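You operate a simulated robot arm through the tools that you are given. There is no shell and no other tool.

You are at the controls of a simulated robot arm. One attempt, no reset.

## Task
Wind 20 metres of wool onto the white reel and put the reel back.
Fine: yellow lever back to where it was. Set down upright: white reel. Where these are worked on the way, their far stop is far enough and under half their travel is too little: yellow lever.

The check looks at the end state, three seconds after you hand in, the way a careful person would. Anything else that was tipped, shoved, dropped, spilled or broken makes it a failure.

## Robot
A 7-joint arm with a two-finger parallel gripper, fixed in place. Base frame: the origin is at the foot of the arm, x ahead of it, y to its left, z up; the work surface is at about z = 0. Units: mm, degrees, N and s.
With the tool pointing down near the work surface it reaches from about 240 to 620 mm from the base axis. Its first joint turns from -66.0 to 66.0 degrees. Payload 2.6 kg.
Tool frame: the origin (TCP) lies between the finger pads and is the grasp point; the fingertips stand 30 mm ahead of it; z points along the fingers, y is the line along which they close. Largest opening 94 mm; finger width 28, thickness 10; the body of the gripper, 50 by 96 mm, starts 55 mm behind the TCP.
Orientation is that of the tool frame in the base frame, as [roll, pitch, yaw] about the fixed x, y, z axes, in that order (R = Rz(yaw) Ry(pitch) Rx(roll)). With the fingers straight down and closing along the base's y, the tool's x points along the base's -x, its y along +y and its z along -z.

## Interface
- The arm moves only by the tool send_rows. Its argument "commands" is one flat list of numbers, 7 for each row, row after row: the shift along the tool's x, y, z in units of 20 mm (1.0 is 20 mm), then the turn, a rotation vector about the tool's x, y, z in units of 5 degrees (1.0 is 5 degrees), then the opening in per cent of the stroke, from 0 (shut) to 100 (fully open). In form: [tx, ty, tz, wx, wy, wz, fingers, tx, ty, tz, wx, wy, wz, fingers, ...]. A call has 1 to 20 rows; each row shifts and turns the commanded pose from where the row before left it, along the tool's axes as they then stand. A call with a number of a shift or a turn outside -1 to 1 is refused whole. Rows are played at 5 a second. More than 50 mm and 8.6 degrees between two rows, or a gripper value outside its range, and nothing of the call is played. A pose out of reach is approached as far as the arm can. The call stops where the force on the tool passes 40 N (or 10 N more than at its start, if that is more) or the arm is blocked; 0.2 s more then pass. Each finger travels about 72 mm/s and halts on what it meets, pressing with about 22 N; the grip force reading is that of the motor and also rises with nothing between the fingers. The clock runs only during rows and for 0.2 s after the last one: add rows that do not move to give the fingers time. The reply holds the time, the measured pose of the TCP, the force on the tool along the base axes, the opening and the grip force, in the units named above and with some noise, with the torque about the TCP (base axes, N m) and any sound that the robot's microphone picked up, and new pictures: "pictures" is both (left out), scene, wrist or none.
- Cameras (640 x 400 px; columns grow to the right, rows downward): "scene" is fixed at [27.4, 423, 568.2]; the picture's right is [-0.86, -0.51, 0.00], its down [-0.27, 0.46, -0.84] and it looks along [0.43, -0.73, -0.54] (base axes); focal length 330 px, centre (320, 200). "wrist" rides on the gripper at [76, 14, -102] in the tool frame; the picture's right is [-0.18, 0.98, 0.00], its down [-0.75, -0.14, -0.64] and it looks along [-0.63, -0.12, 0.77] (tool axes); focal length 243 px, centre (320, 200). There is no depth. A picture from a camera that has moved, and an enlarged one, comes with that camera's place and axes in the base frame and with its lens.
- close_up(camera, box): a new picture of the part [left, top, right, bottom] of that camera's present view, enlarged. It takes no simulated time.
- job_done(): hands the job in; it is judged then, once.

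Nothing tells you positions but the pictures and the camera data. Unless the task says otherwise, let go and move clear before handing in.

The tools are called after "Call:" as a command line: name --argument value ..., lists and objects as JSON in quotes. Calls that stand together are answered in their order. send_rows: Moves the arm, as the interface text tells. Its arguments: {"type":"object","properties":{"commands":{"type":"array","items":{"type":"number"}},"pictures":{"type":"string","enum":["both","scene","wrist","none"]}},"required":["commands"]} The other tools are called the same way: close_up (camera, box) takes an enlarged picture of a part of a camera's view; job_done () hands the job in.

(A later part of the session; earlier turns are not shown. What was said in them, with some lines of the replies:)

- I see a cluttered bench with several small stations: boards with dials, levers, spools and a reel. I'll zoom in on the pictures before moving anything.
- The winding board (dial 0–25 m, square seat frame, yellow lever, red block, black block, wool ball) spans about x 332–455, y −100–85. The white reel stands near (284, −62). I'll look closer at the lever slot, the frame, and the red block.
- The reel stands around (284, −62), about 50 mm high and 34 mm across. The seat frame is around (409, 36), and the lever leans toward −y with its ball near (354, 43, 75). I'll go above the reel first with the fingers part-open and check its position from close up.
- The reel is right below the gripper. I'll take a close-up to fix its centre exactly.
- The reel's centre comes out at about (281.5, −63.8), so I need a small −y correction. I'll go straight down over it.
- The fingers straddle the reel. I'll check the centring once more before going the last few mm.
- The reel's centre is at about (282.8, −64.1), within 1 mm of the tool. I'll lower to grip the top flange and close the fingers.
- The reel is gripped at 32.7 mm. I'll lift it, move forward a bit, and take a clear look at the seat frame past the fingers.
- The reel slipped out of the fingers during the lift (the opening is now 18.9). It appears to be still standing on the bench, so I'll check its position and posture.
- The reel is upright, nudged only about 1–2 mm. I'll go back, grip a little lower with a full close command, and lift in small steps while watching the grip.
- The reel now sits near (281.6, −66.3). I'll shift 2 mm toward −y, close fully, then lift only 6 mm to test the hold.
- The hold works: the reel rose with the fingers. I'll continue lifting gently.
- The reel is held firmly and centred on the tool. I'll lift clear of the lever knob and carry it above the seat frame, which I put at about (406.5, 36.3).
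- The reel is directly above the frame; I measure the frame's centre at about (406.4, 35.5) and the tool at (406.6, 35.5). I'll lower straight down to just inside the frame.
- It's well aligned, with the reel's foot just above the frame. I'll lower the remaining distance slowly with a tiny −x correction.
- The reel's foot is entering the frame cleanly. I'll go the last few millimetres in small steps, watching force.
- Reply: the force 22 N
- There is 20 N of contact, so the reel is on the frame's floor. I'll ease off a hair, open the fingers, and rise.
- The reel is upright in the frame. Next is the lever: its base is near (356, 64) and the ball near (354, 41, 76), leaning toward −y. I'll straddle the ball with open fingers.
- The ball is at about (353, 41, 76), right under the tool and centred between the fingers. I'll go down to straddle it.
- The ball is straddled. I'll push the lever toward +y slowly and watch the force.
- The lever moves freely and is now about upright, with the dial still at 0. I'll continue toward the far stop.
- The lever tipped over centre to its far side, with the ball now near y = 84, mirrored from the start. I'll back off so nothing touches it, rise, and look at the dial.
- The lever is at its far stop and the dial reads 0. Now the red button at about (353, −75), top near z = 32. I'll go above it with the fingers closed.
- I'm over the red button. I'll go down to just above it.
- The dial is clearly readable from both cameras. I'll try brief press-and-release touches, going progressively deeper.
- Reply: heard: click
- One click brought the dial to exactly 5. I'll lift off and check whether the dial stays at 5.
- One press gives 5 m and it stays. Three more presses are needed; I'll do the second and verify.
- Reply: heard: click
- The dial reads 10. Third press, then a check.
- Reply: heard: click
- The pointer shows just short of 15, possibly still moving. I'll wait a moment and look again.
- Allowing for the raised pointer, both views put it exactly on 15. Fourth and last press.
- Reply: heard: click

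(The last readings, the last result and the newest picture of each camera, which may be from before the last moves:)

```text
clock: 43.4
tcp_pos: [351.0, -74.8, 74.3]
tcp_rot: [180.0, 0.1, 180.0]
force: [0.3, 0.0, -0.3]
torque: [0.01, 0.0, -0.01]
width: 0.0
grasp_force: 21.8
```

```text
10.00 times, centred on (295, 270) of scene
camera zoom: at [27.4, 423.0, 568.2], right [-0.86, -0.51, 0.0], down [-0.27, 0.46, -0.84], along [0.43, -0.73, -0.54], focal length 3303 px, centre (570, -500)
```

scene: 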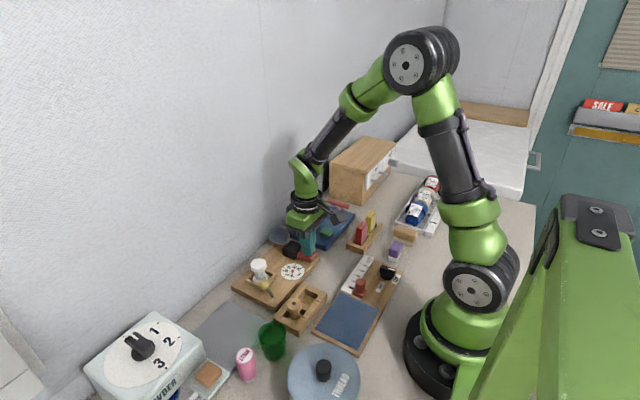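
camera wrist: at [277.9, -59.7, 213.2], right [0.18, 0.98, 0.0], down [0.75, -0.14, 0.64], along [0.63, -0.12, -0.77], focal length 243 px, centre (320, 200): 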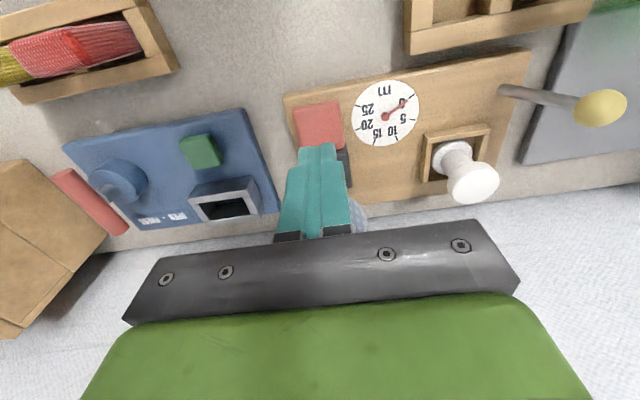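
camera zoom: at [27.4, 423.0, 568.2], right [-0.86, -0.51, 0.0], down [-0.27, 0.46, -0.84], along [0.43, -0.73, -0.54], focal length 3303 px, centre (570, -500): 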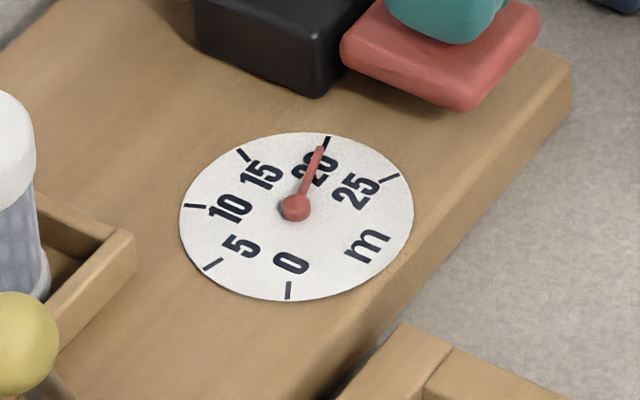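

The dial is on 20 m. Now I return the lever: rise, move above the ball, now near (355, 84), and open the fingers.

Call:
send_rows --commands '[0, 0, -0.6, 0, 0, 0, 0, 0, 0, -1, 0, 0, 0, 0, 0, 0, -1, 0, 0, 0, 0, 0, 0.5, -0.3, 0, 0, 0, 45, -0.03, 0.9, 0, 0, 0, 0, 45, -0.03, 1, 0, 0, 0, 0, 45, -0.03, 1, 0, 0, 0, 0, 45, -0.03, 1, 0, 0, 0, 0, 45, -0.03, 1, 0, 0, 0, 0, 45, -0.03, 1, 0, 0, 0, 0, 45, 0, 1, 0, 0, 0, 0, 45, 0, 0.5, 0, 0, 0, 0, 45, 0, 0, 0, 0, 0, 0, 45, 0, 0, 0, 0, 0, 0, 45]'

Call:
close_up --camera "wrist" --box '[240, 80, 400, 200]'

Call:
close_up --camera "scene" --box '[230, 220, 330, 320]'

```text
clock: 46.4
tcp_pos: [353.9, 80.2, 132.4]
tcp_rot: [179.9, 0.0, 180.0]
force: [-0.3, 0.0, 0.5]
torque: [0.02, 0.0, -0.02]
width: 42.3
grasp_force: 0.1
camera wrist: at [277.2, 96.5, 234.2], right [0.18, 0.98, 0.0], down [0.75, -0.14, 0.64], along [0.63, -0.12, -0.77], focal length 243 px, centre (320, 200)
```

scene: 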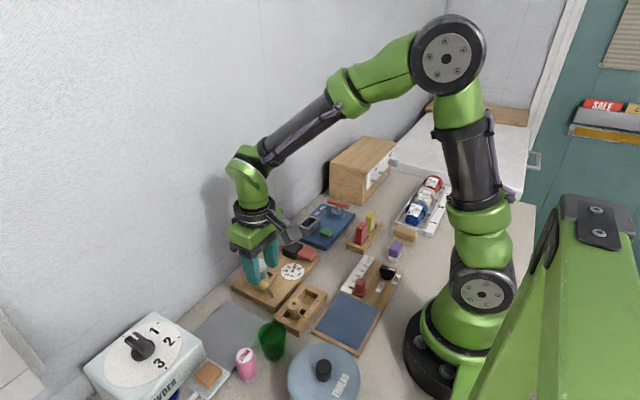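
wrist: 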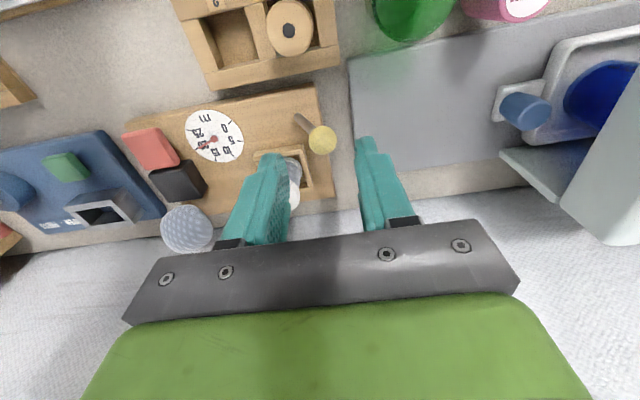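

```text
3.33 times, centred on (320, 140) of wrist
camera zoom: at [277.2, 96.5, 234.2], right [0.18, 0.98, 0.0], down [0.75, -0.14, 0.64], along [0.63, -0.12, -0.77], focal length 809 px, centre (320, 400)
```

zoom: 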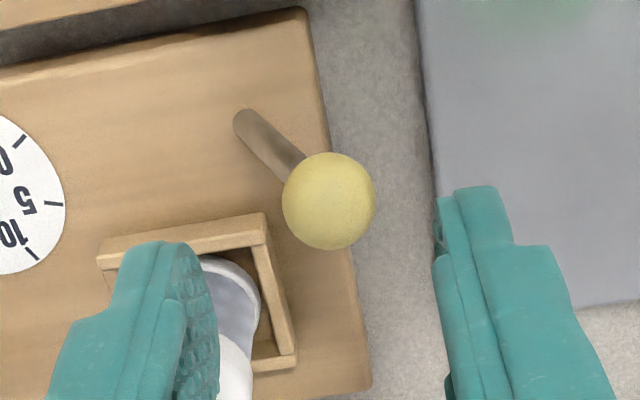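

```text
4.00 times, centred on (280, 270) of scene
camera zoom: at [27.4, 423.0, 568.2], right [-0.86, -0.51, 0.0], down [-0.27, 0.46, -0.84], along [0.43, -0.73, -0.54], focal length 1321 px, centre (480, -80)
```

zoom: 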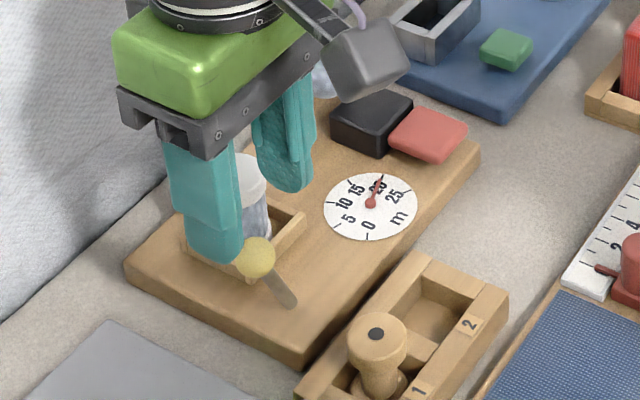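

The ball is right under the tool. I'll go down to straddle it.

Call:
send_rows --commands '[0, 0.05, 0.5, 0, 0, 0, 45, 0, 0, 0.6, 0, 0, 0, 45, 0, 0, 0.6, 0, 0, 0, 45, 0, 0, 0.6, 0, 0, 0, 45, 0, 0, 0.4, 0, 0, 0, 45, 0, 0, 0.25, 0, 0, 0, 45, 0, 0, 0, 0, 0, 0, 45]' --pictures "none"

Call:
send_rows --commands '[0, -0.2, 0, 0, 0, 0, 45, 0, -0.25, 0, 0, 0, 0, 45, 0, -0.25, 0, 0, 0, 0, 45, 0, -0.25, 0, 0, 0, 0, 45, 0, -0.25, 0, 0, 0, 0, 45, 0, -0.25, 0, 0, 0, 0, 45]' --pictures "wrist"

Call:
close_up --camera "wrist" --box '[240, 100, 400, 240]'

Call:
close_up --camera "scene" --box '[230, 220, 330, 320]'

```text
clock: 48.0
tcp_pos: [353.3, 83.2, 73.7]
tcp_rot: [180.0, 0.0, 180.0]
force: [-0.1, -0.2, 0.7]
torque: [0.03, -0.02, 0.05]
width: 42.3
grasp_force: 0.1
```

```text
clock: 49.4
tcp_pos: [354.3, 54.5, 72.6]
tcp_rot: [179.9, 0.0, 180.0]
force: [0.2, -0.3, -0.4]
torque: [0.04, 0.05, 0.01]
width: 42.3
grasp_force: 0.2
camera wrist: at [277.5, 69.5, 174.4], right [0.18, 0.98, 0.0], down [0.75, -0.14, 0.64], along [0.63, -0.12, -0.77], focal length 243 px, centre (320, 200)
```

wrist: 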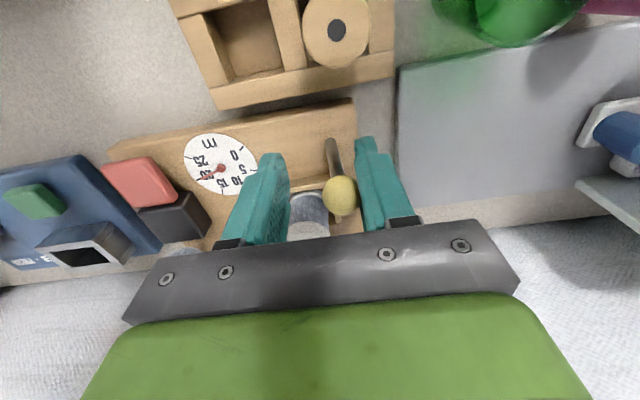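

```text
2.86 times, centred on (320, 170) of wrist
camera zoom: at [277.5, 69.5, 174.4], right [0.18, 0.98, 0.0], down [0.75, -0.14, 0.64], along [0.63, -0.12, -0.77], focal length 693 px, centre (320, 286)
```

zoom: 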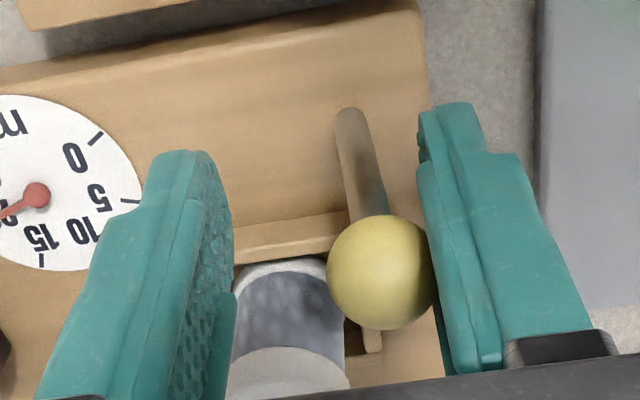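

```text
4.00 times, centred on (280, 270) of scene
camera zoom: at [27.4, 423.0, 568.2], right [-0.86, -0.51, 0.0], down [-0.27, 0.46, -0.84], along [0.43, -0.73, -0.54], focal length 1321 px, centre (480, -80)
```

zoom: 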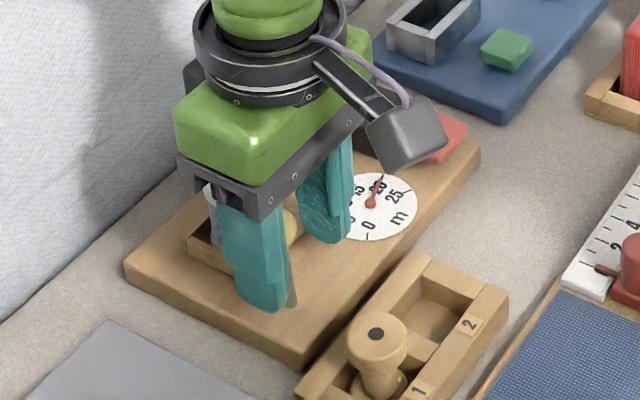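

The ball is being pushed back and is nearly upright, with the dial still at 20. I'll continue toward −y gently until it rests at its original side.

Call:
send_rows --commands '[0, -0.2, 0, 0, 0, 0, 45, 0, -0.2, 0, 0, 0, 0, 45, 0, -0.2, 0, 0, 0, 0, 45, 0, 0, 0, 0, 0, 0, 45]' --pictures "wrist"

Call:
close_up --camera "wrist" --box '[240, 100, 400, 240]'

Call:
close_up --camera "scene" --box '[230, 220, 330, 320]'

```text
clock: 50.4
tcp_pos: [354.3, 42.8, 73.9]
tcp_rot: [180.0, 0.0, -180.0]
force: [-0.2, 1.2, 0.1]
torque: [0.0, 0.01, -0.02]
width: 42.3
grasp_force: 0.1
camera wrist: at [278.0, 56.3, 174.9], right [0.18, 0.98, 0.0], down [0.75, -0.14, 0.64], along [0.63, -0.12, -0.77], focal length 243 px, centre (320, 200)
```

wrist: 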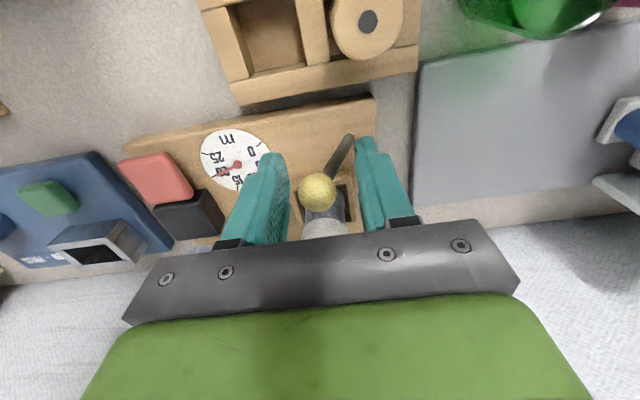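

```text
2.86 times, centred on (320, 170) of wrist
camera zoom: at [278.0, 56.3, 174.9], right [0.18, 0.98, 0.0], down [0.75, -0.14, 0.64], along [0.63, -0.12, -0.77], focal length 693 px, centre (320, 286)
```

zoom: 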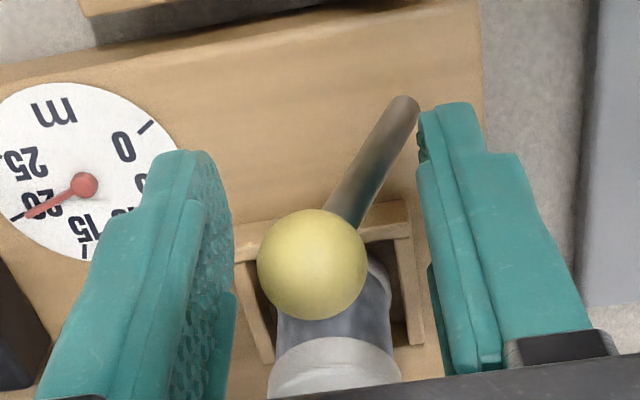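

```text
4.00 times, centred on (280, 270) of scene
camera zoom: at [27.4, 423.0, 568.2], right [-0.86, -0.51, 0.0], down [-0.27, 0.46, -0.84], along [0.43, -0.73, -0.54], focal length 1321 px, centre (480, -80)
```

zoom: 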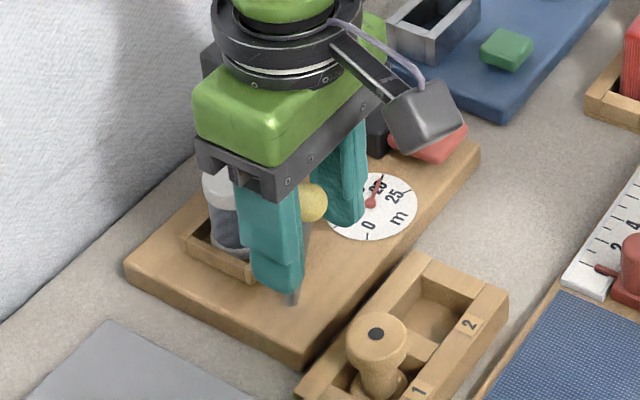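

The lever has snapped back to its original resting place and the dial shows 20. Now I'll rise clear and move above the reel.

Call:
send_rows --commands '[0, 0, -0.3, 0, 0, 0, 45, 0, 0, -0.7, 0, 0, 0, 45, 0, 0, -1, 0, 0, 0, 45, 0, 0, -1, 0, 0, 0, 45, -0.7, -0.05, 0, 0, 0, 0, 60, -0.7, -0.1, 0, 0, 0, 0, 60, -0.7, -0.1, 0, 0, 0, 0, 60, -0.5, -0.1, 0, 0, 0, 0, 60, 0, 0, 0, 0, 0, 0, 60, 0, 0, 0, 0, 0, 0, 60]'

Call:
close_up --camera "wrist" --box '[240, 30, 400, 150]'

Call:
close_up --camera "scene" --box '[230, 230, 310, 310]'

```text
clock: 52.6
tcp_pos: [406.0, 34.7, 133.0]
tcp_rot: [179.9, -0.1, -180.0]
force: [-0.8, 0.6, 0.6]
torque: [0.01, 0.0, -0.02]
width: 56.4
grasp_force: 0.0
camera wrist: at [329.9, 49.5, 234.9], right [0.18, 0.98, 0.0], down [0.75, -0.14, 0.64], along [0.63, -0.12, -0.77], focal length 243 px, centre (320, 200)
```

scene: 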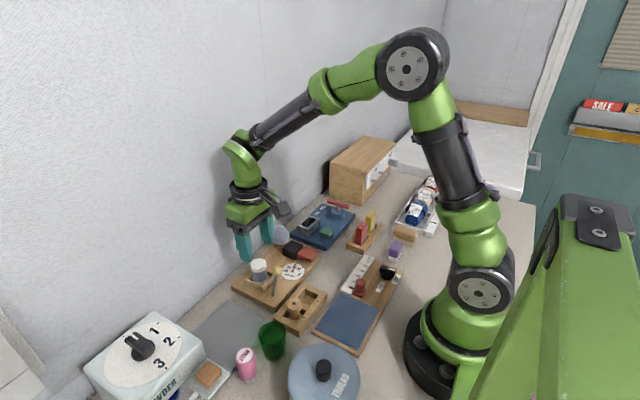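
wrist: 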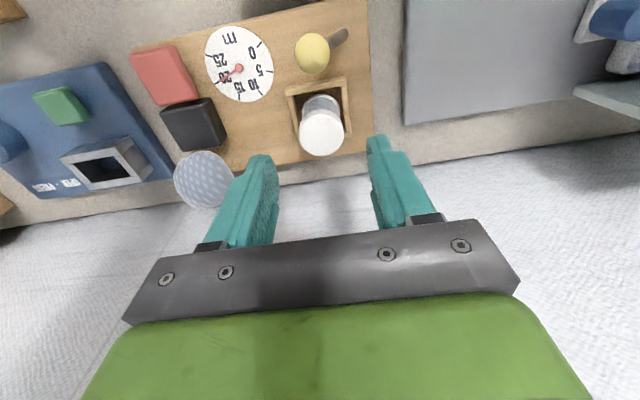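

```text
3.33 times, centred on (320, 90) of wrist
camera zoom: at [329.9, 49.5, 234.9], right [0.18, 0.98, 0.0], down [0.75, -0.14, 0.64], along [0.63, -0.12, -0.77], focal length 809 px, centre (320, 567)
```

zoom: 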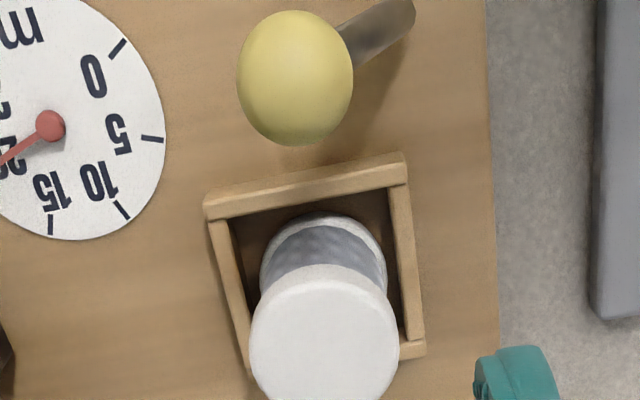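

```text
5.00 times, centred on (270, 270) of scene
camera zoom: at [27.4, 423.0, 568.2], right [-0.86, -0.51, 0.0], down [-0.27, 0.46, -0.84], along [0.43, -0.73, -0.54], focal length 1652 px, centre (570, -150)
```

zoom: 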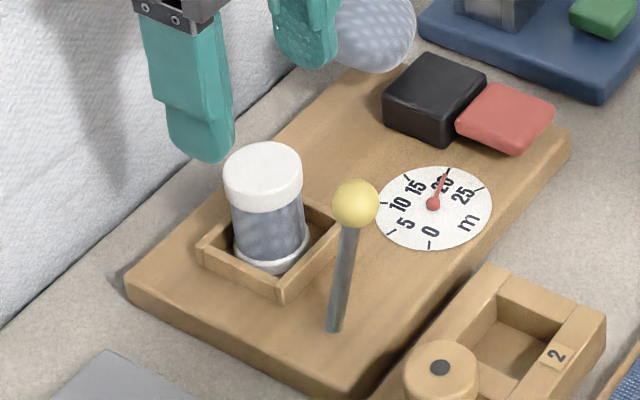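

The reel is wound and upright, and the lever matches its starting picture. I'll go down to grip the top flange.

Call:
send_rows --commands '[0, 0.03, 0.5, 0, 0, 0, 60, 0, 0, 0.6, 0, 0, 0, 60, 0, 0, 0.6, 0, 0, 0, 60, 0, 0, 0.6, 0, 0, 0, 60, 0, 0, 0.6, 0, 0, 0, 60, 0, 0, 0.4, 0, 0, 0, 60, 0, 0, 0.25, 0, 0, 0, 60, 0, 0, 0, 0, 0, 0, 60, 0, 0, 0, 0, 0, 0, 60]' --pictures "none"

Call:
close_up --camera "wrist" --box '[250, 80, 410, 220]'

Call:
close_up --camera "scene" --box '[230, 230, 310, 310]'

```text
clock: 54.6
tcp_pos: [406.5, 36.9, 62.5]
tcp_rot: [-179.9, 0.1, 180.0]
force: [0.7, 0.0, 0.3]
torque: [-0.02, 0.02, 0.0]
width: 56.2
grasp_force: 0.1
```

```text
2.86 times, centred on (330, 150) of wrist
camera zoom: at [330.0, 51.0, 163.9], right [0.18, 0.98, 0.0], down [0.75, -0.14, 0.64], along [0.63, -0.12, -0.77], focal length 693 px, centre (291, 343)
```

zoom: 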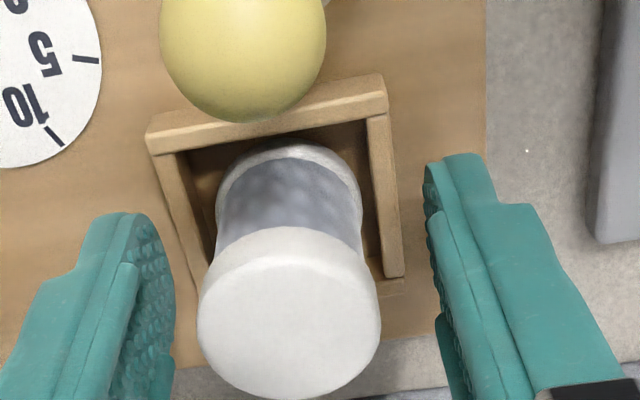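

```text
5.00 times, centred on (270, 270) of scene
camera zoom: at [27.4, 423.0, 568.2], right [-0.86, -0.51, 0.0], down [-0.27, 0.46, -0.84], along [0.43, -0.73, -0.54], focal length 1652 px, centre (570, -150)
```

zoom: 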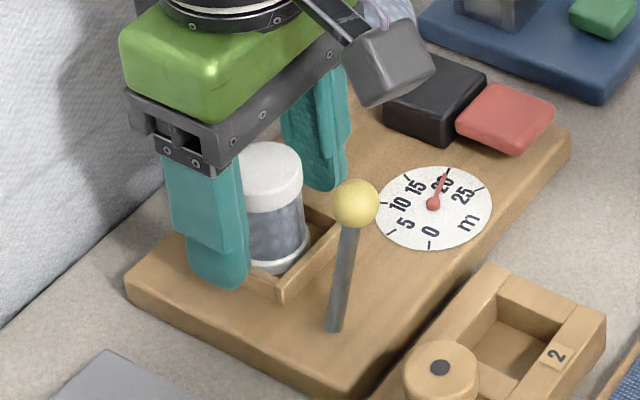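

Well aligned. I'll lower 2 mm, close fully, then lift in small steps.

Call:
send_rows --commands '[0, 0, 0.1, 0, 0, 0, 60, 0, 0, 0, 0, 0, 0, 60, 0, 0, 0, 0, 0, 0, 0, 0, 0, 0, 0, 0, 0, 0, 0, 0, 0, 0, 0, 0, 0, 0, 0, 0, 0, 0, 0, 0, 0, 0, 0, 0, 0, 0, 0]' --pictures "none"

Call:
close_up --camera "wrist" --box '[250, 80, 410, 220]'

Call:
send_rows --commands '[0, 0, -0.1, 0, 0, 0, 0, 0, 0, -0.1, 0, 0, 0, 0, 0, 0, -0.15, 0, 0, 0, 0, 0, 0, -0.15, 0, 0, 0, 0, 0, 0, 0, 0, 0, 0, 0]' --pictures "none"

Call:
close_up --camera "wrist" --box '[250, 80, 410, 220]'

Call:
close_up --camera "scene" --box '[230, 230, 310, 310]'

```text
clock: 56.2
tcp_pos: [406.7, 36.8, 61.4]
tcp_rot: [180.0, 0.0, 180.0]
force: [0.1, 0.5, 0.3]
torque: [-0.02, 0.03, 0.0]
width: 32.6
grasp_force: 22.0
```

```text
2.86 times, centred on (330, 150) of wrist
camera zoom: at [330.1, 51.5, 162.2], right [0.18, 0.98, 0.0], down [0.75, -0.14, 0.64], along [0.63, -0.12, -0.77], focal length 693 px, centre (291, 343)
```

zoom: 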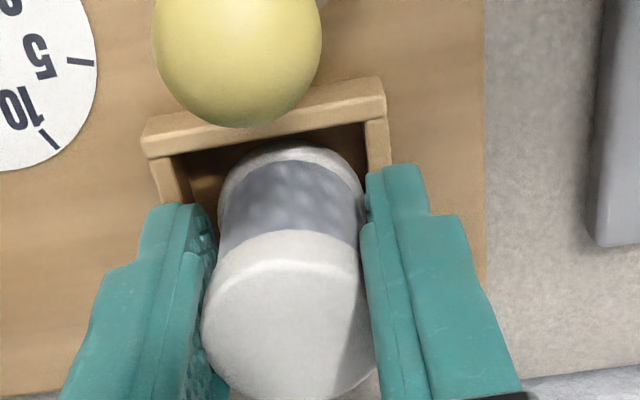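

```text
clock: 57.4
tcp_pos: [406.5, 36.2, 69.8]
tcp_rot: [180.0, 0.0, -180.0]
force: [0.8, 0.6, -0.4]
torque: [-0.01, 0.04, -0.04]
width: 32.2
grasp_force: 22.3
```

```text
2.86 times, centred on (330, 150) of wrist
camera zoom: at [330.3, 51.1, 171.9], right [0.18, 0.98, 0.0], down [0.75, -0.14, 0.64], along [0.63, -0.12, -0.77], focal length 693 px, centre (291, 343)
```

zoom: 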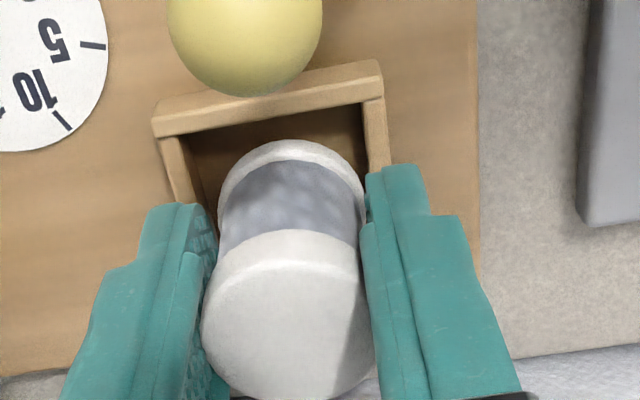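

```text
5.00 times, centred on (270, 270) of scene
camera zoom: at [27.4, 423.0, 568.2], right [-0.86, -0.51, 0.0], down [-0.27, 0.46, -0.84], along [0.43, -0.73, -0.54], focal length 1652 px, centre (570, -150)
```

zoom: 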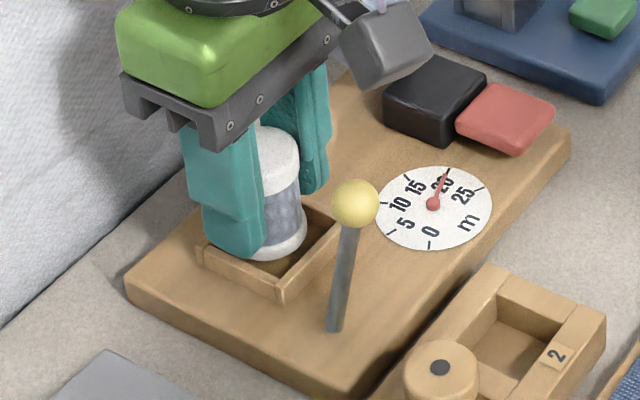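

The reel is held and free of the frame. I'll lift it high and carry it back to its original spot, about (282.7, −64).

Call:
send_rows --commands '[0, 0, -0.3, 0, 0, 0, 0, 0, 0, -0.4, 0, 0, 0, 0, 0, 0, -0.5, 0, 0, 0, 0, 0, 0, -0.5, 0, 0, 0, 0, 0, 0, -0.5, 0, 0, 0, 0, 0, 0, -0.5, 0, 0, 0, 0, 0, 0, -0.5, 0, 0, 0, 0, 0, 0, -0.5, 0, 0, 0, 0, 0, 0, -0.3, 0, 0, 0, 0, 0, 0, 0, 0, 0, 0, 0]' --pictures "none"

Call:
send_rows --commands '[0.3, -0.245, 0, 0, 0, 0, 0, 0.5, -0.41, 0, 0, 0, 0, 0, 0.5, -0.41, 0, 0, 0, 0, 0, 0.5, -0.41, 0, 0, 0, 0, 0, 0.5, -0.41, 0, 0, 0, 0, 0, 0.5, -0.41, 0, 0, 0, 0, 0, 0.5, -0.41, 0, 0, 0, 0, 0, 0.5, -0.41, 0, 0, 0, 0, 0, 0.5, -0.41, 0, 0, 0, 0, 0, 0.5, -0.41, 0, 0, 0, 0, 0, 0.5, -0.41, 0, 0, 0, 0, 0, 0.5, -0.41, 0, 0, 0, 0, 0, 0.3, -0.24, 0, 0, 0, 0, 0, 0, 0, 0, 0, 0, 0, 0, 0, 0, 0, 0, 0, 0, 0]'

Call:
close_up --camera "wrist" --box '[250, 80, 410, 220]'

Call:
close_up --camera "scene" --box '[260, 200, 380, 300]'

```text
clock: 59.6
tcp_pos: [406.8, 36.0, 151.1]
tcp_rot: [-179.9, -0.1, -180.0]
force: [-0.3, 0.3, -0.3]
torque: [0.0, -0.01, -0.03]
width: 32.3
grasp_force: 22.2
```

```text
clock: 62.8
tcp_pos: [284.4, -64.9, 149.4]
tcp_rot: [-180.0, 0.0, -180.0]
force: [-0.8, -0.1, -0.6]
torque: [0.0, -0.02, 0.02]
width: 32.5
grasp_force: 22.0
camera wrist: at [207.4, -49.5, 251.8], right [0.18, 0.98, 0.0], down [0.75, -0.14, 0.64], along [0.63, -0.12, -0.77], focal length 243 px, centre (320, 200)
```

scene: 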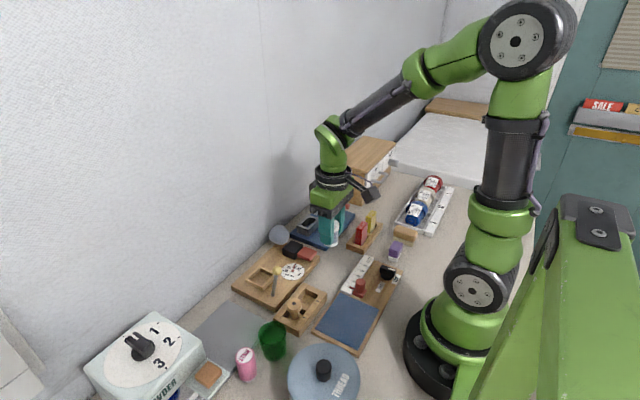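
wrist: 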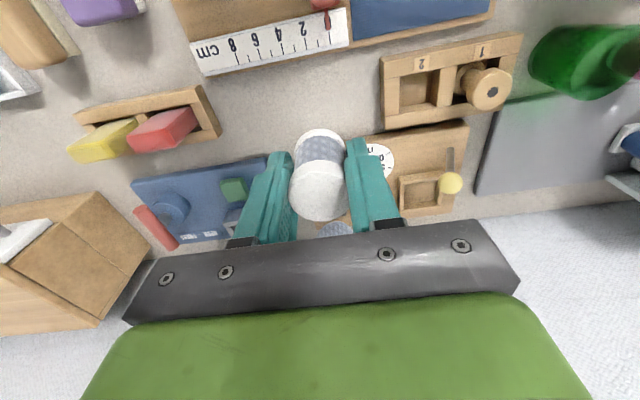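

```text
2.86 times, centred on (330, 150) of wrist
camera zoom: at [207.4, -49.5, 251.8], right [0.18, 0.98, 0.0], down [0.75, -0.14, 0.64], along [0.63, -0.12, -0.77], focal length 693 px, centre (291, 343)
```

zoom: 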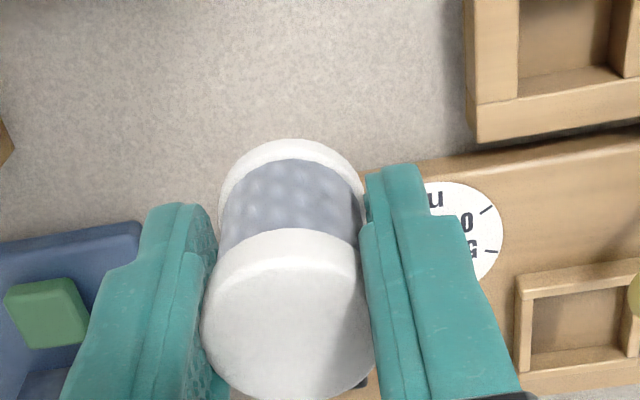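

```text
4.00 times, centred on (320, 250) of scene
camera zoom: at [27.4, 423.0, 568.2], right [-0.86, -0.51, 0.0], down [-0.27, 0.46, -0.84], along [0.43, -0.73, -0.54], focal length 1321 px, centre (320, 0)
```

zoom: 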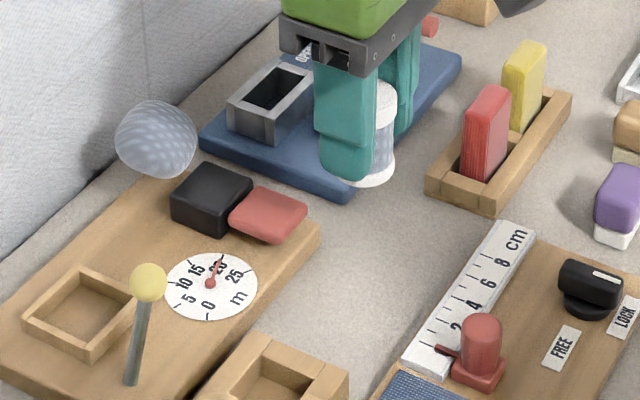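

The tool is at about (283.4, −63.5), almost exactly over the original spot. I'll lower the reel to just above the bench.

Call:
send_rows --commands '[0.03, -0.02, 0.4, 0, 0, 0, 0, 0, 0, 0.5, 0, 0, 0, 0, 0, 0, 0.5, 0, 0, 0, 0, 0, 0, 0.5, 0, 0, 0, 0, 0, 0, 0.5, 0, 0, 0, 0, 0, 0, 0.5, 0, 0, 0, 0, 0, 0, 0.5, 0, 0, 0, 0, 0, 0, 0.5, 0, 0, 0, 0, 0, 0, 0.5, 0, 0, 0, 0, 0, 0, 0.3, 0, 0, 0, 0, 0, 0, 0.2, 0, 0, 0, 0, 0, 0, 0, 0, 0, 0, 0, 0, 0, 0, 0, 0, 0, 0]' --pictures "none"

Call:
close_up --camera "scene" --box '[290, 230, 370, 290]'

Call:
close_up --camera "wrist" --box '[250, 80, 410, 220]'

```text
clock: 65.6
tcp_pos: [284.3, -64.4, 52.2]
tcp_rot: [-180.0, 0.0, 180.0]
force: [0.2, -1.0, -0.2]
torque: [0.02, -0.02, -0.02]
width: 32.5
grasp_force: 22.2
```

```text
6.67 times, centred on (330, 260) of scene
camera zoom: at [27.4, 423.0, 568.2], right [-0.86, -0.51, 0.0], down [-0.27, 0.46, -0.84], along [0.43, -0.73, -0.54], focal length 2202 px, centre (253, -200)
```

zoom: 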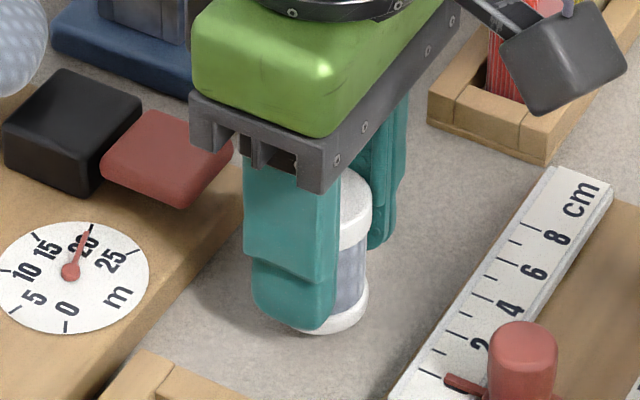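

```text
2.86 times, centred on (330, 150) of wrist
camera zoom: at [207.5, -49.1, 153.3], right [0.18, 0.98, 0.0], down [0.75, -0.14, 0.64], along [0.63, -0.12, -0.77], focal length 693 px, centre (291, 343)
```

zoom: 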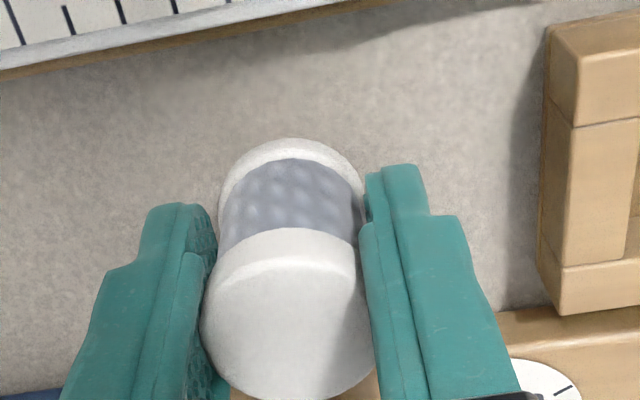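

About 8 mm remain. I'll lower gently and watch for contact force.

Call:
send_rows --commands '[0.04, -0.045, 0.1, 0, 0, 0, 0, 0, 0, 0.1, 0, 0, 0, 0, 0, 0, 0.1, 0, 0, 0, 0, 0, 0, 0, 0, 0, 0, 0]' --pictures "none"

Call:
send_rows --commands '[0, 0, 0.05, 0, 0, 0, 0, 0, 0, 0, 0, 0, 0, 0]' --pictures "none"

Call:
close_up --camera "scene" --box '[290, 230, 370, 290]'

```text
clock: 66.6
tcp_pos: [282.6, -65.5, 47.3]
tcp_rot: [180.0, 0.0, -180.0]
force: [-0.5, -0.9, -0.1]
torque: [0.02, -0.01, -0.03]
width: 32.3
grasp_force: 22.1
```

```text
clock: 67.2
tcp_pos: [283.8, -65.1, 45.5]
tcp_rot: [179.9, -0.1, 180.0]
force: [-0.5, -0.1, 0.3]
torque: [0.0, 0.0, 0.04]
width: 32.3
grasp_force: 22.4
```

```text
6.67 times, centred on (330, 260) of scene
camera zoom: at [27.4, 423.0, 568.2], right [-0.86, -0.51, 0.0], down [-0.27, 0.46, -0.84], along [0.43, -0.73, -0.54], focal length 2202 px, centre (253, -200)
```

zoom: 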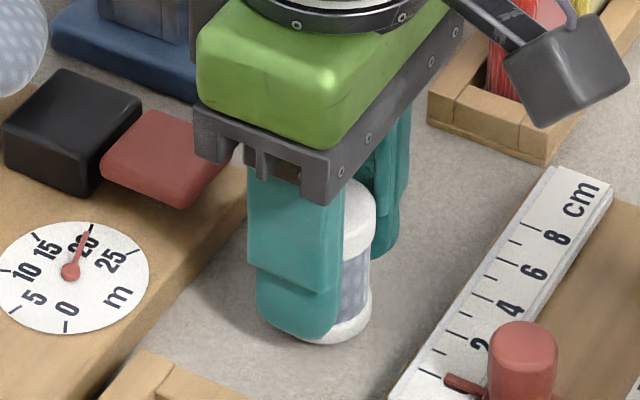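

Call:
send_rows --commands '[0, 0, 0.05, 0, 0, 0, 0, 0, 0, 0, 0, 0, 0, 0]' --pictures "none"

Call:
send_rows --commands '[0, 0, 0.05, 0, 0, 0, 0, 0, 0, 0, 0, 0, 0, 0]' --pictures "none"

```text
clock: 67.8
tcp_pos: [282.6, -65.1, 46.3]
tcp_rot: [179.9, -0.1, 180.0]
force: [0.6, -0.3, -0.4]
torque: [0.0, 0.0, 0.01]
width: 32.3
grasp_force: 21.7
```

```text
clock: 68.4
tcp_pos: [283.5, -65.3, 43.8]
tcp_rot: [180.0, 0.0, -180.0]
force: [0.3, -0.7, -0.7]
torque: [0.02, -0.01, -0.03]
width: 32.3
grasp_force: 21.8
```

The reel is lowering without contact yet. I'll take one more small step and check the gap from the pictures.

Call:
send_rows --commands '[0, 0, 0.05, 0, 0, 0, 0, 0, 0, 0, 0, 0, 0, 0]' --pictures "none"

Call:
close_up --camera "scene" --box '[310, 245, 350, 290]'

Call:
close_up --camera "wrist" --box '[250, 80, 410, 220]'

```text
clock: 69.0
tcp_pos: [283.5, -65.7, 43.8]
tcp_rot: [-180.0, 0.0, 179.9]
force: [0.2, 0.6, 0.5]
torque: [0.01, 0.01, -0.01]
width: 32.4
grasp_force: 21.6
```

```text
8.89 times, centred on (330, 268) of scene
camera zoom: at [27.4, 423.0, 568.2], right [-0.86, -0.51, 0.0], down [-0.27, 0.46, -0.84], along [0.43, -0.73, -0.54], focal length 2936 px, centre (231, -400)
```

zoom: 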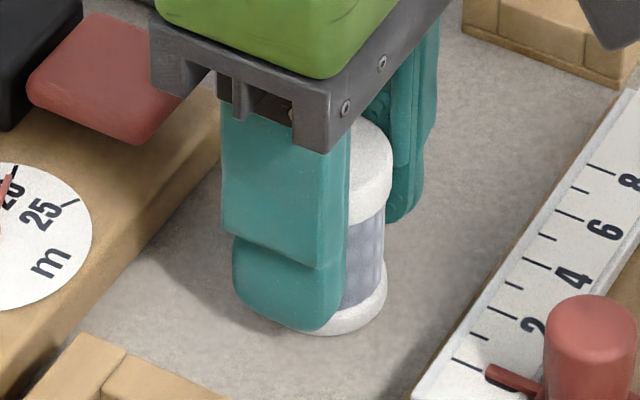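

```text
2.86 times, centred on (330, 150) of wrist
camera zoom: at [207.0, -50.0, 144.4], right [0.18, 0.98, 0.0], down [0.75, -0.14, 0.64], along [0.63, -0.12, -0.77], focal length 693 px, centre (291, 343)
```

zoom: 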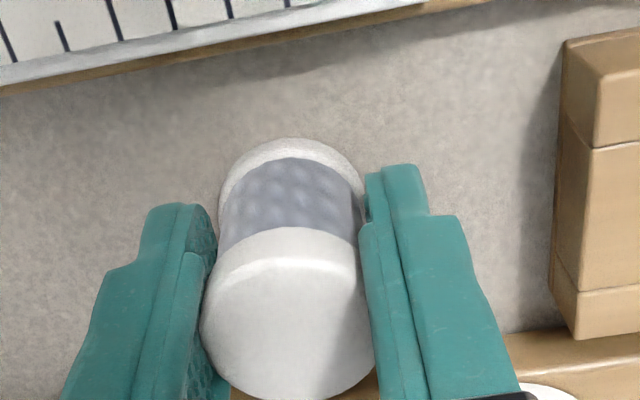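

There is still no contact force. I'll continue in 1 mm steps.

Call:
send_rows --commands '[0, 0, 0.05, 0, 0, 0, 0, 0, 0, 0, 0, 0, 0, 0]' --pictures "none"

Call:
send_rows --commands '[0, 0, 0.05, 0, 0, 0, 0, 0, 0, 0, 0, 0, 0, 0]' --pictures "none"

```text
clock: 69.6
tcp_pos: [283.7, -65.5, 42.1]
tcp_rot: [-179.9, 0.1, -180.0]
force: [0.1, 1.0, 8.1]
torque: [0.08, 0.03, 0.01]
width: 32.3
grasp_force: 21.9
```

```text
clock: 70.2
tcp_pos: [283.9, -65.0, 40.4]
tcp_rot: [-180.0, 0.1, 180.0]
force: [4.1, -2.6, 18.5]
torque: [0.0, -0.15, -0.04]
width: 32.3
grasp_force: 22.5
```

The reel is on the bench with 18 N of contact. I'll ease off, open, and rise straight up.

Call:
send_rows --commands '[0, 0, -0.07, 0, 0, 0, 0, 0, 0, 0, 0, 0, 0, 0, 0, 0, 0, 0, 0, 0, 60, 0, 0, 0, 0, 0, 0, 60, 0, 0, 0, 0, 0, 0, 60, 0, 0, -0.2, 0, 0, 0, 60, 0, 0, -0.4, 0, 0, 0, 60, 0, 0, -0.6, 0, 0, 0, 60, 0, 0, -1, 0, 0, 0, 60, 0, 0, -1, 0, 0, 0, 60, 0, 0, -1, 0, 0, 0, 60, 0, 0, -1, 0, 0, 0, 60, 0, 0, 0, 0, 0, 0, 60]'

Call:
close_up --camera "scene" --box '[260, 250, 420, 350]'

Call:
close_up --camera "wrist" --box '[278, 72, 358, 152]'

Call:
close_up --camera "scene" --box '[230, 220, 350, 310]'

```text
clock: 73.0
tcp_pos: [282.3, -66.1, 145.3]
tcp_rot: [-179.9, 0.0, -179.9]
force: [0.8, 0.6, -0.1]
torque: [0.01, 0.0, 0.02]
width: 56.3
grasp_force: 0.1
camera wrist: at [206.0, -51.7, 247.4], right [0.18, 0.98, 0.0], down [0.75, -0.14, 0.64], along [0.63, -0.12, -0.77], focal length 243 px, centre (320, 200)
```

scene: 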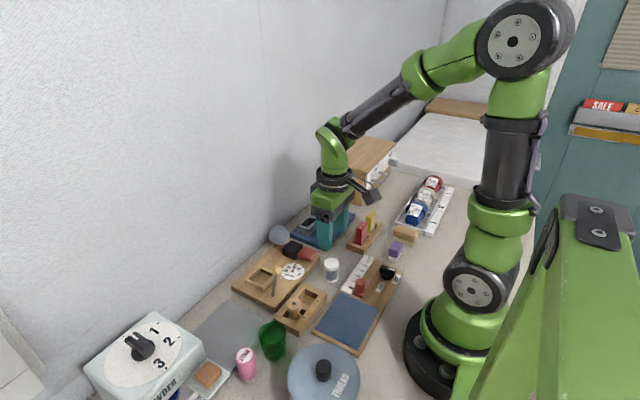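
wrist: 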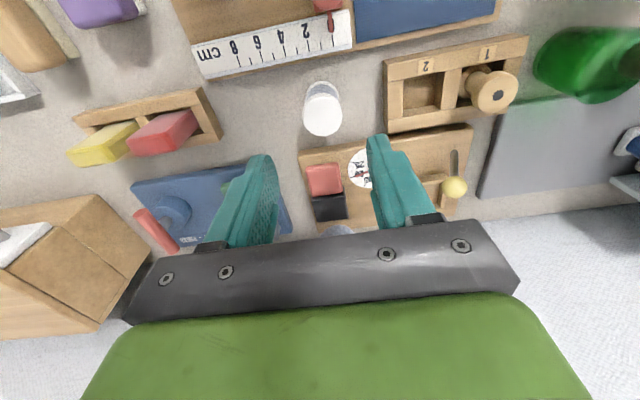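

```text
4.00 times, centred on (340, 300) of scene
camera zoom: at [27.4, 423.0, 568.2], right [-0.86, -0.51, 0.0], down [-0.27, 0.46, -0.84], along [0.43, -0.73, -0.54], focal length 1321 px, centre (240, -200)
```

zoom: 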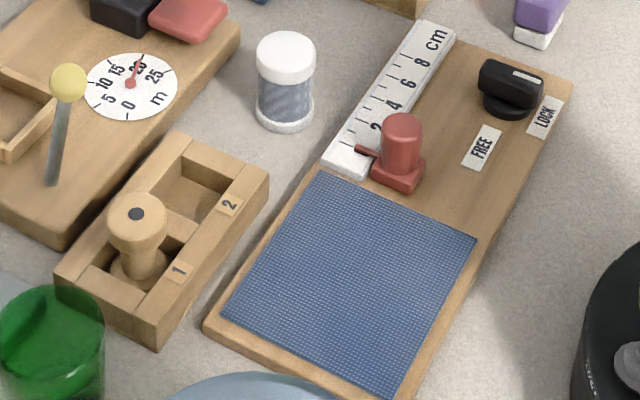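

```text
5.00 times, centred on (318, 112) of wrist
camera zoom: at [206.0, -51.7, 247.4], right [0.18, 0.98, 0.0], down [0.75, -0.14, 0.64], along [0.63, -0.12, -0.77], focal length 1213 px, centre (330, 640)
```

zoom: 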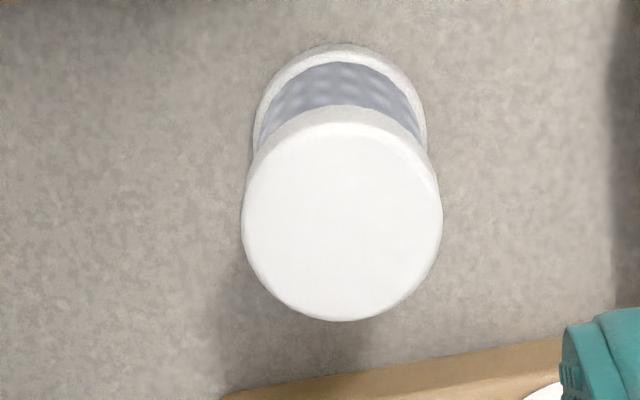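

```text
4.44 times, centred on (290, 265) of scene
camera zoom: at [27.4, 423.0, 568.2], right [-0.86, -0.51, 0.0], down [-0.27, 0.46, -0.84], along [0.43, -0.73, -0.54], focal length 1468 px, centre (453, -89)
```

zoom: 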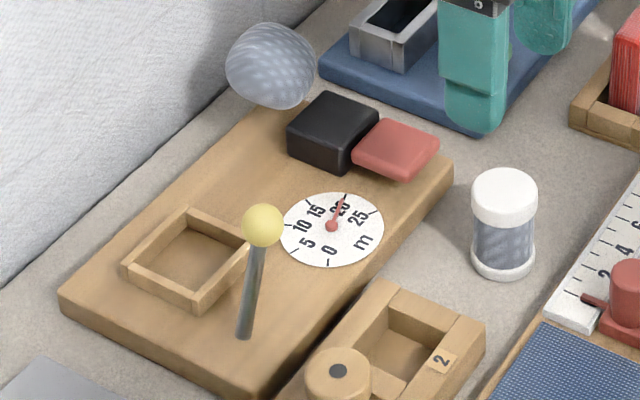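

The reel stands upright within about 3 mm of where it started, the dial reads 20 m, and the lever matches its starting image. I'll move the arm well clear and take a last look.

Call:
send_rows --commands '[0, 0, -1, 0, 0, 0, 60, 0, 0, -1, 0, 0, 0, 60, -0.3, -0.2, -1, 0, 0, 0, 60, -0.3, -0.2, -1, 0, 0, 0, 60, -0.4, -0.2, -1, 0, 0, 0, 60, -0.4, -0.2, -1, 0, 0, 0, 60, -0.4, -0.2, -1, 0, 0, 0, 80, -0.4, -0.2, -1, 0, 0, 0, 100, -0.4, -0.2, -1, 0, 0, 0, 100, 0, 0, 0, 0, 0, 0, 100, 0, 0, 0, 0, 0, 0, 100]'

Call:
close_up --camera "scene" --box '[220, 220, 420, 350]'

Call:
close_up --camera "wrist" --box '[300, 0, 460, 100]'

```text
clock: 75.4
tcp_pos: [337.0, -93.7, 326.6]
tcp_rot: [-179.9, 0.0, 180.0]
force: [0.1, 0.5, -0.5]
torque: [0.0, 0.0, 0.02]
width: 94.1
grasp_force: 0.0
camera wrist: at [259.8, -79.0, 428.2], right [0.18, 0.98, 0.0], down [0.75, -0.14, 0.64], along [0.63, -0.12, -0.77], focal length 243 px, centre (320, 200)
```

scene: 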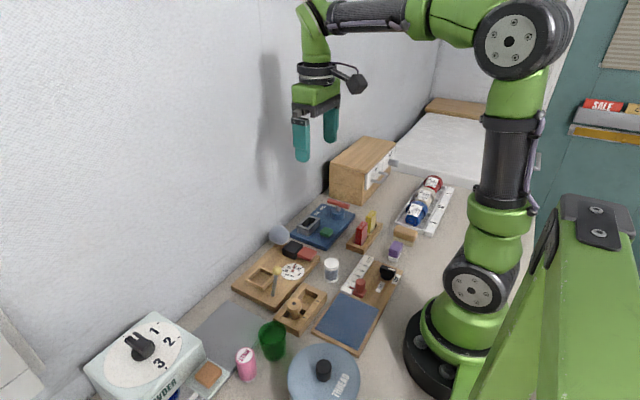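
wrist: 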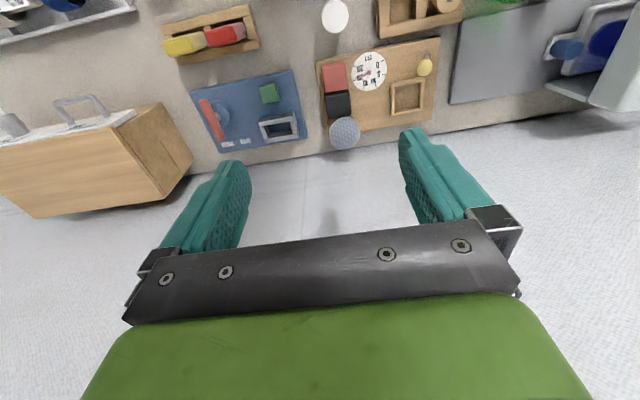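

```text
3.08 times, centred on (320, 285) of scene
camera zoom: at [27.4, 423.0, 568.2], right [-0.86, -0.51, 0.0], down [-0.27, 0.46, -0.84], along [0.43, -0.73, -0.54], focal length 1016 px, centre (320, -62)
```

zoom: 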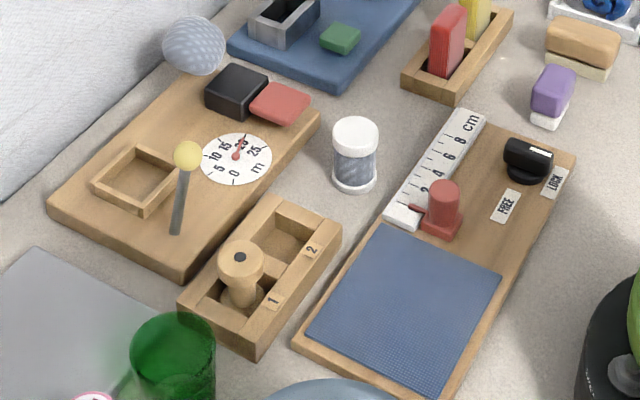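

```text
4.00 times, centred on (380, 50) of wrist
camera zoom: at [259.8, -79.0, 428.2], right [0.18, 0.98, 0.0], down [0.75, -0.14, 0.64], along [0.63, -0.12, -0.77], focal length 970 px, centre (80, 800)
```

zoom: 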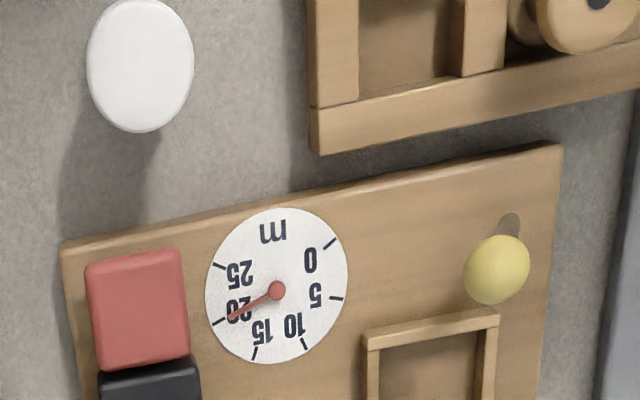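

The dial reads 20 m, the wound reel is upright at its original place, the lever is back, and everything else is undisturbed. The arm is clear, so I'm handing in.

Call:
job_done

```text
The job is handed in.
```

I wound 20 metres of wool onto the white reel and put it back. The dial reads 20 m after four presses of the red button, each adding 5 m.

- **Reel:** it is standing upright on the bench, about 3 mm from where it started.
- **Yellow lever:** I moved it to its far stop for the winding and then back. It matches its starting picture.
- **Surroundings:** nothing else looks moved in the final pictures, and the arm is clear of the bench.

On the first lift the reel slipped out of the fingers. It stayed upright and shifted only 1–2 mm, and the second grip held.
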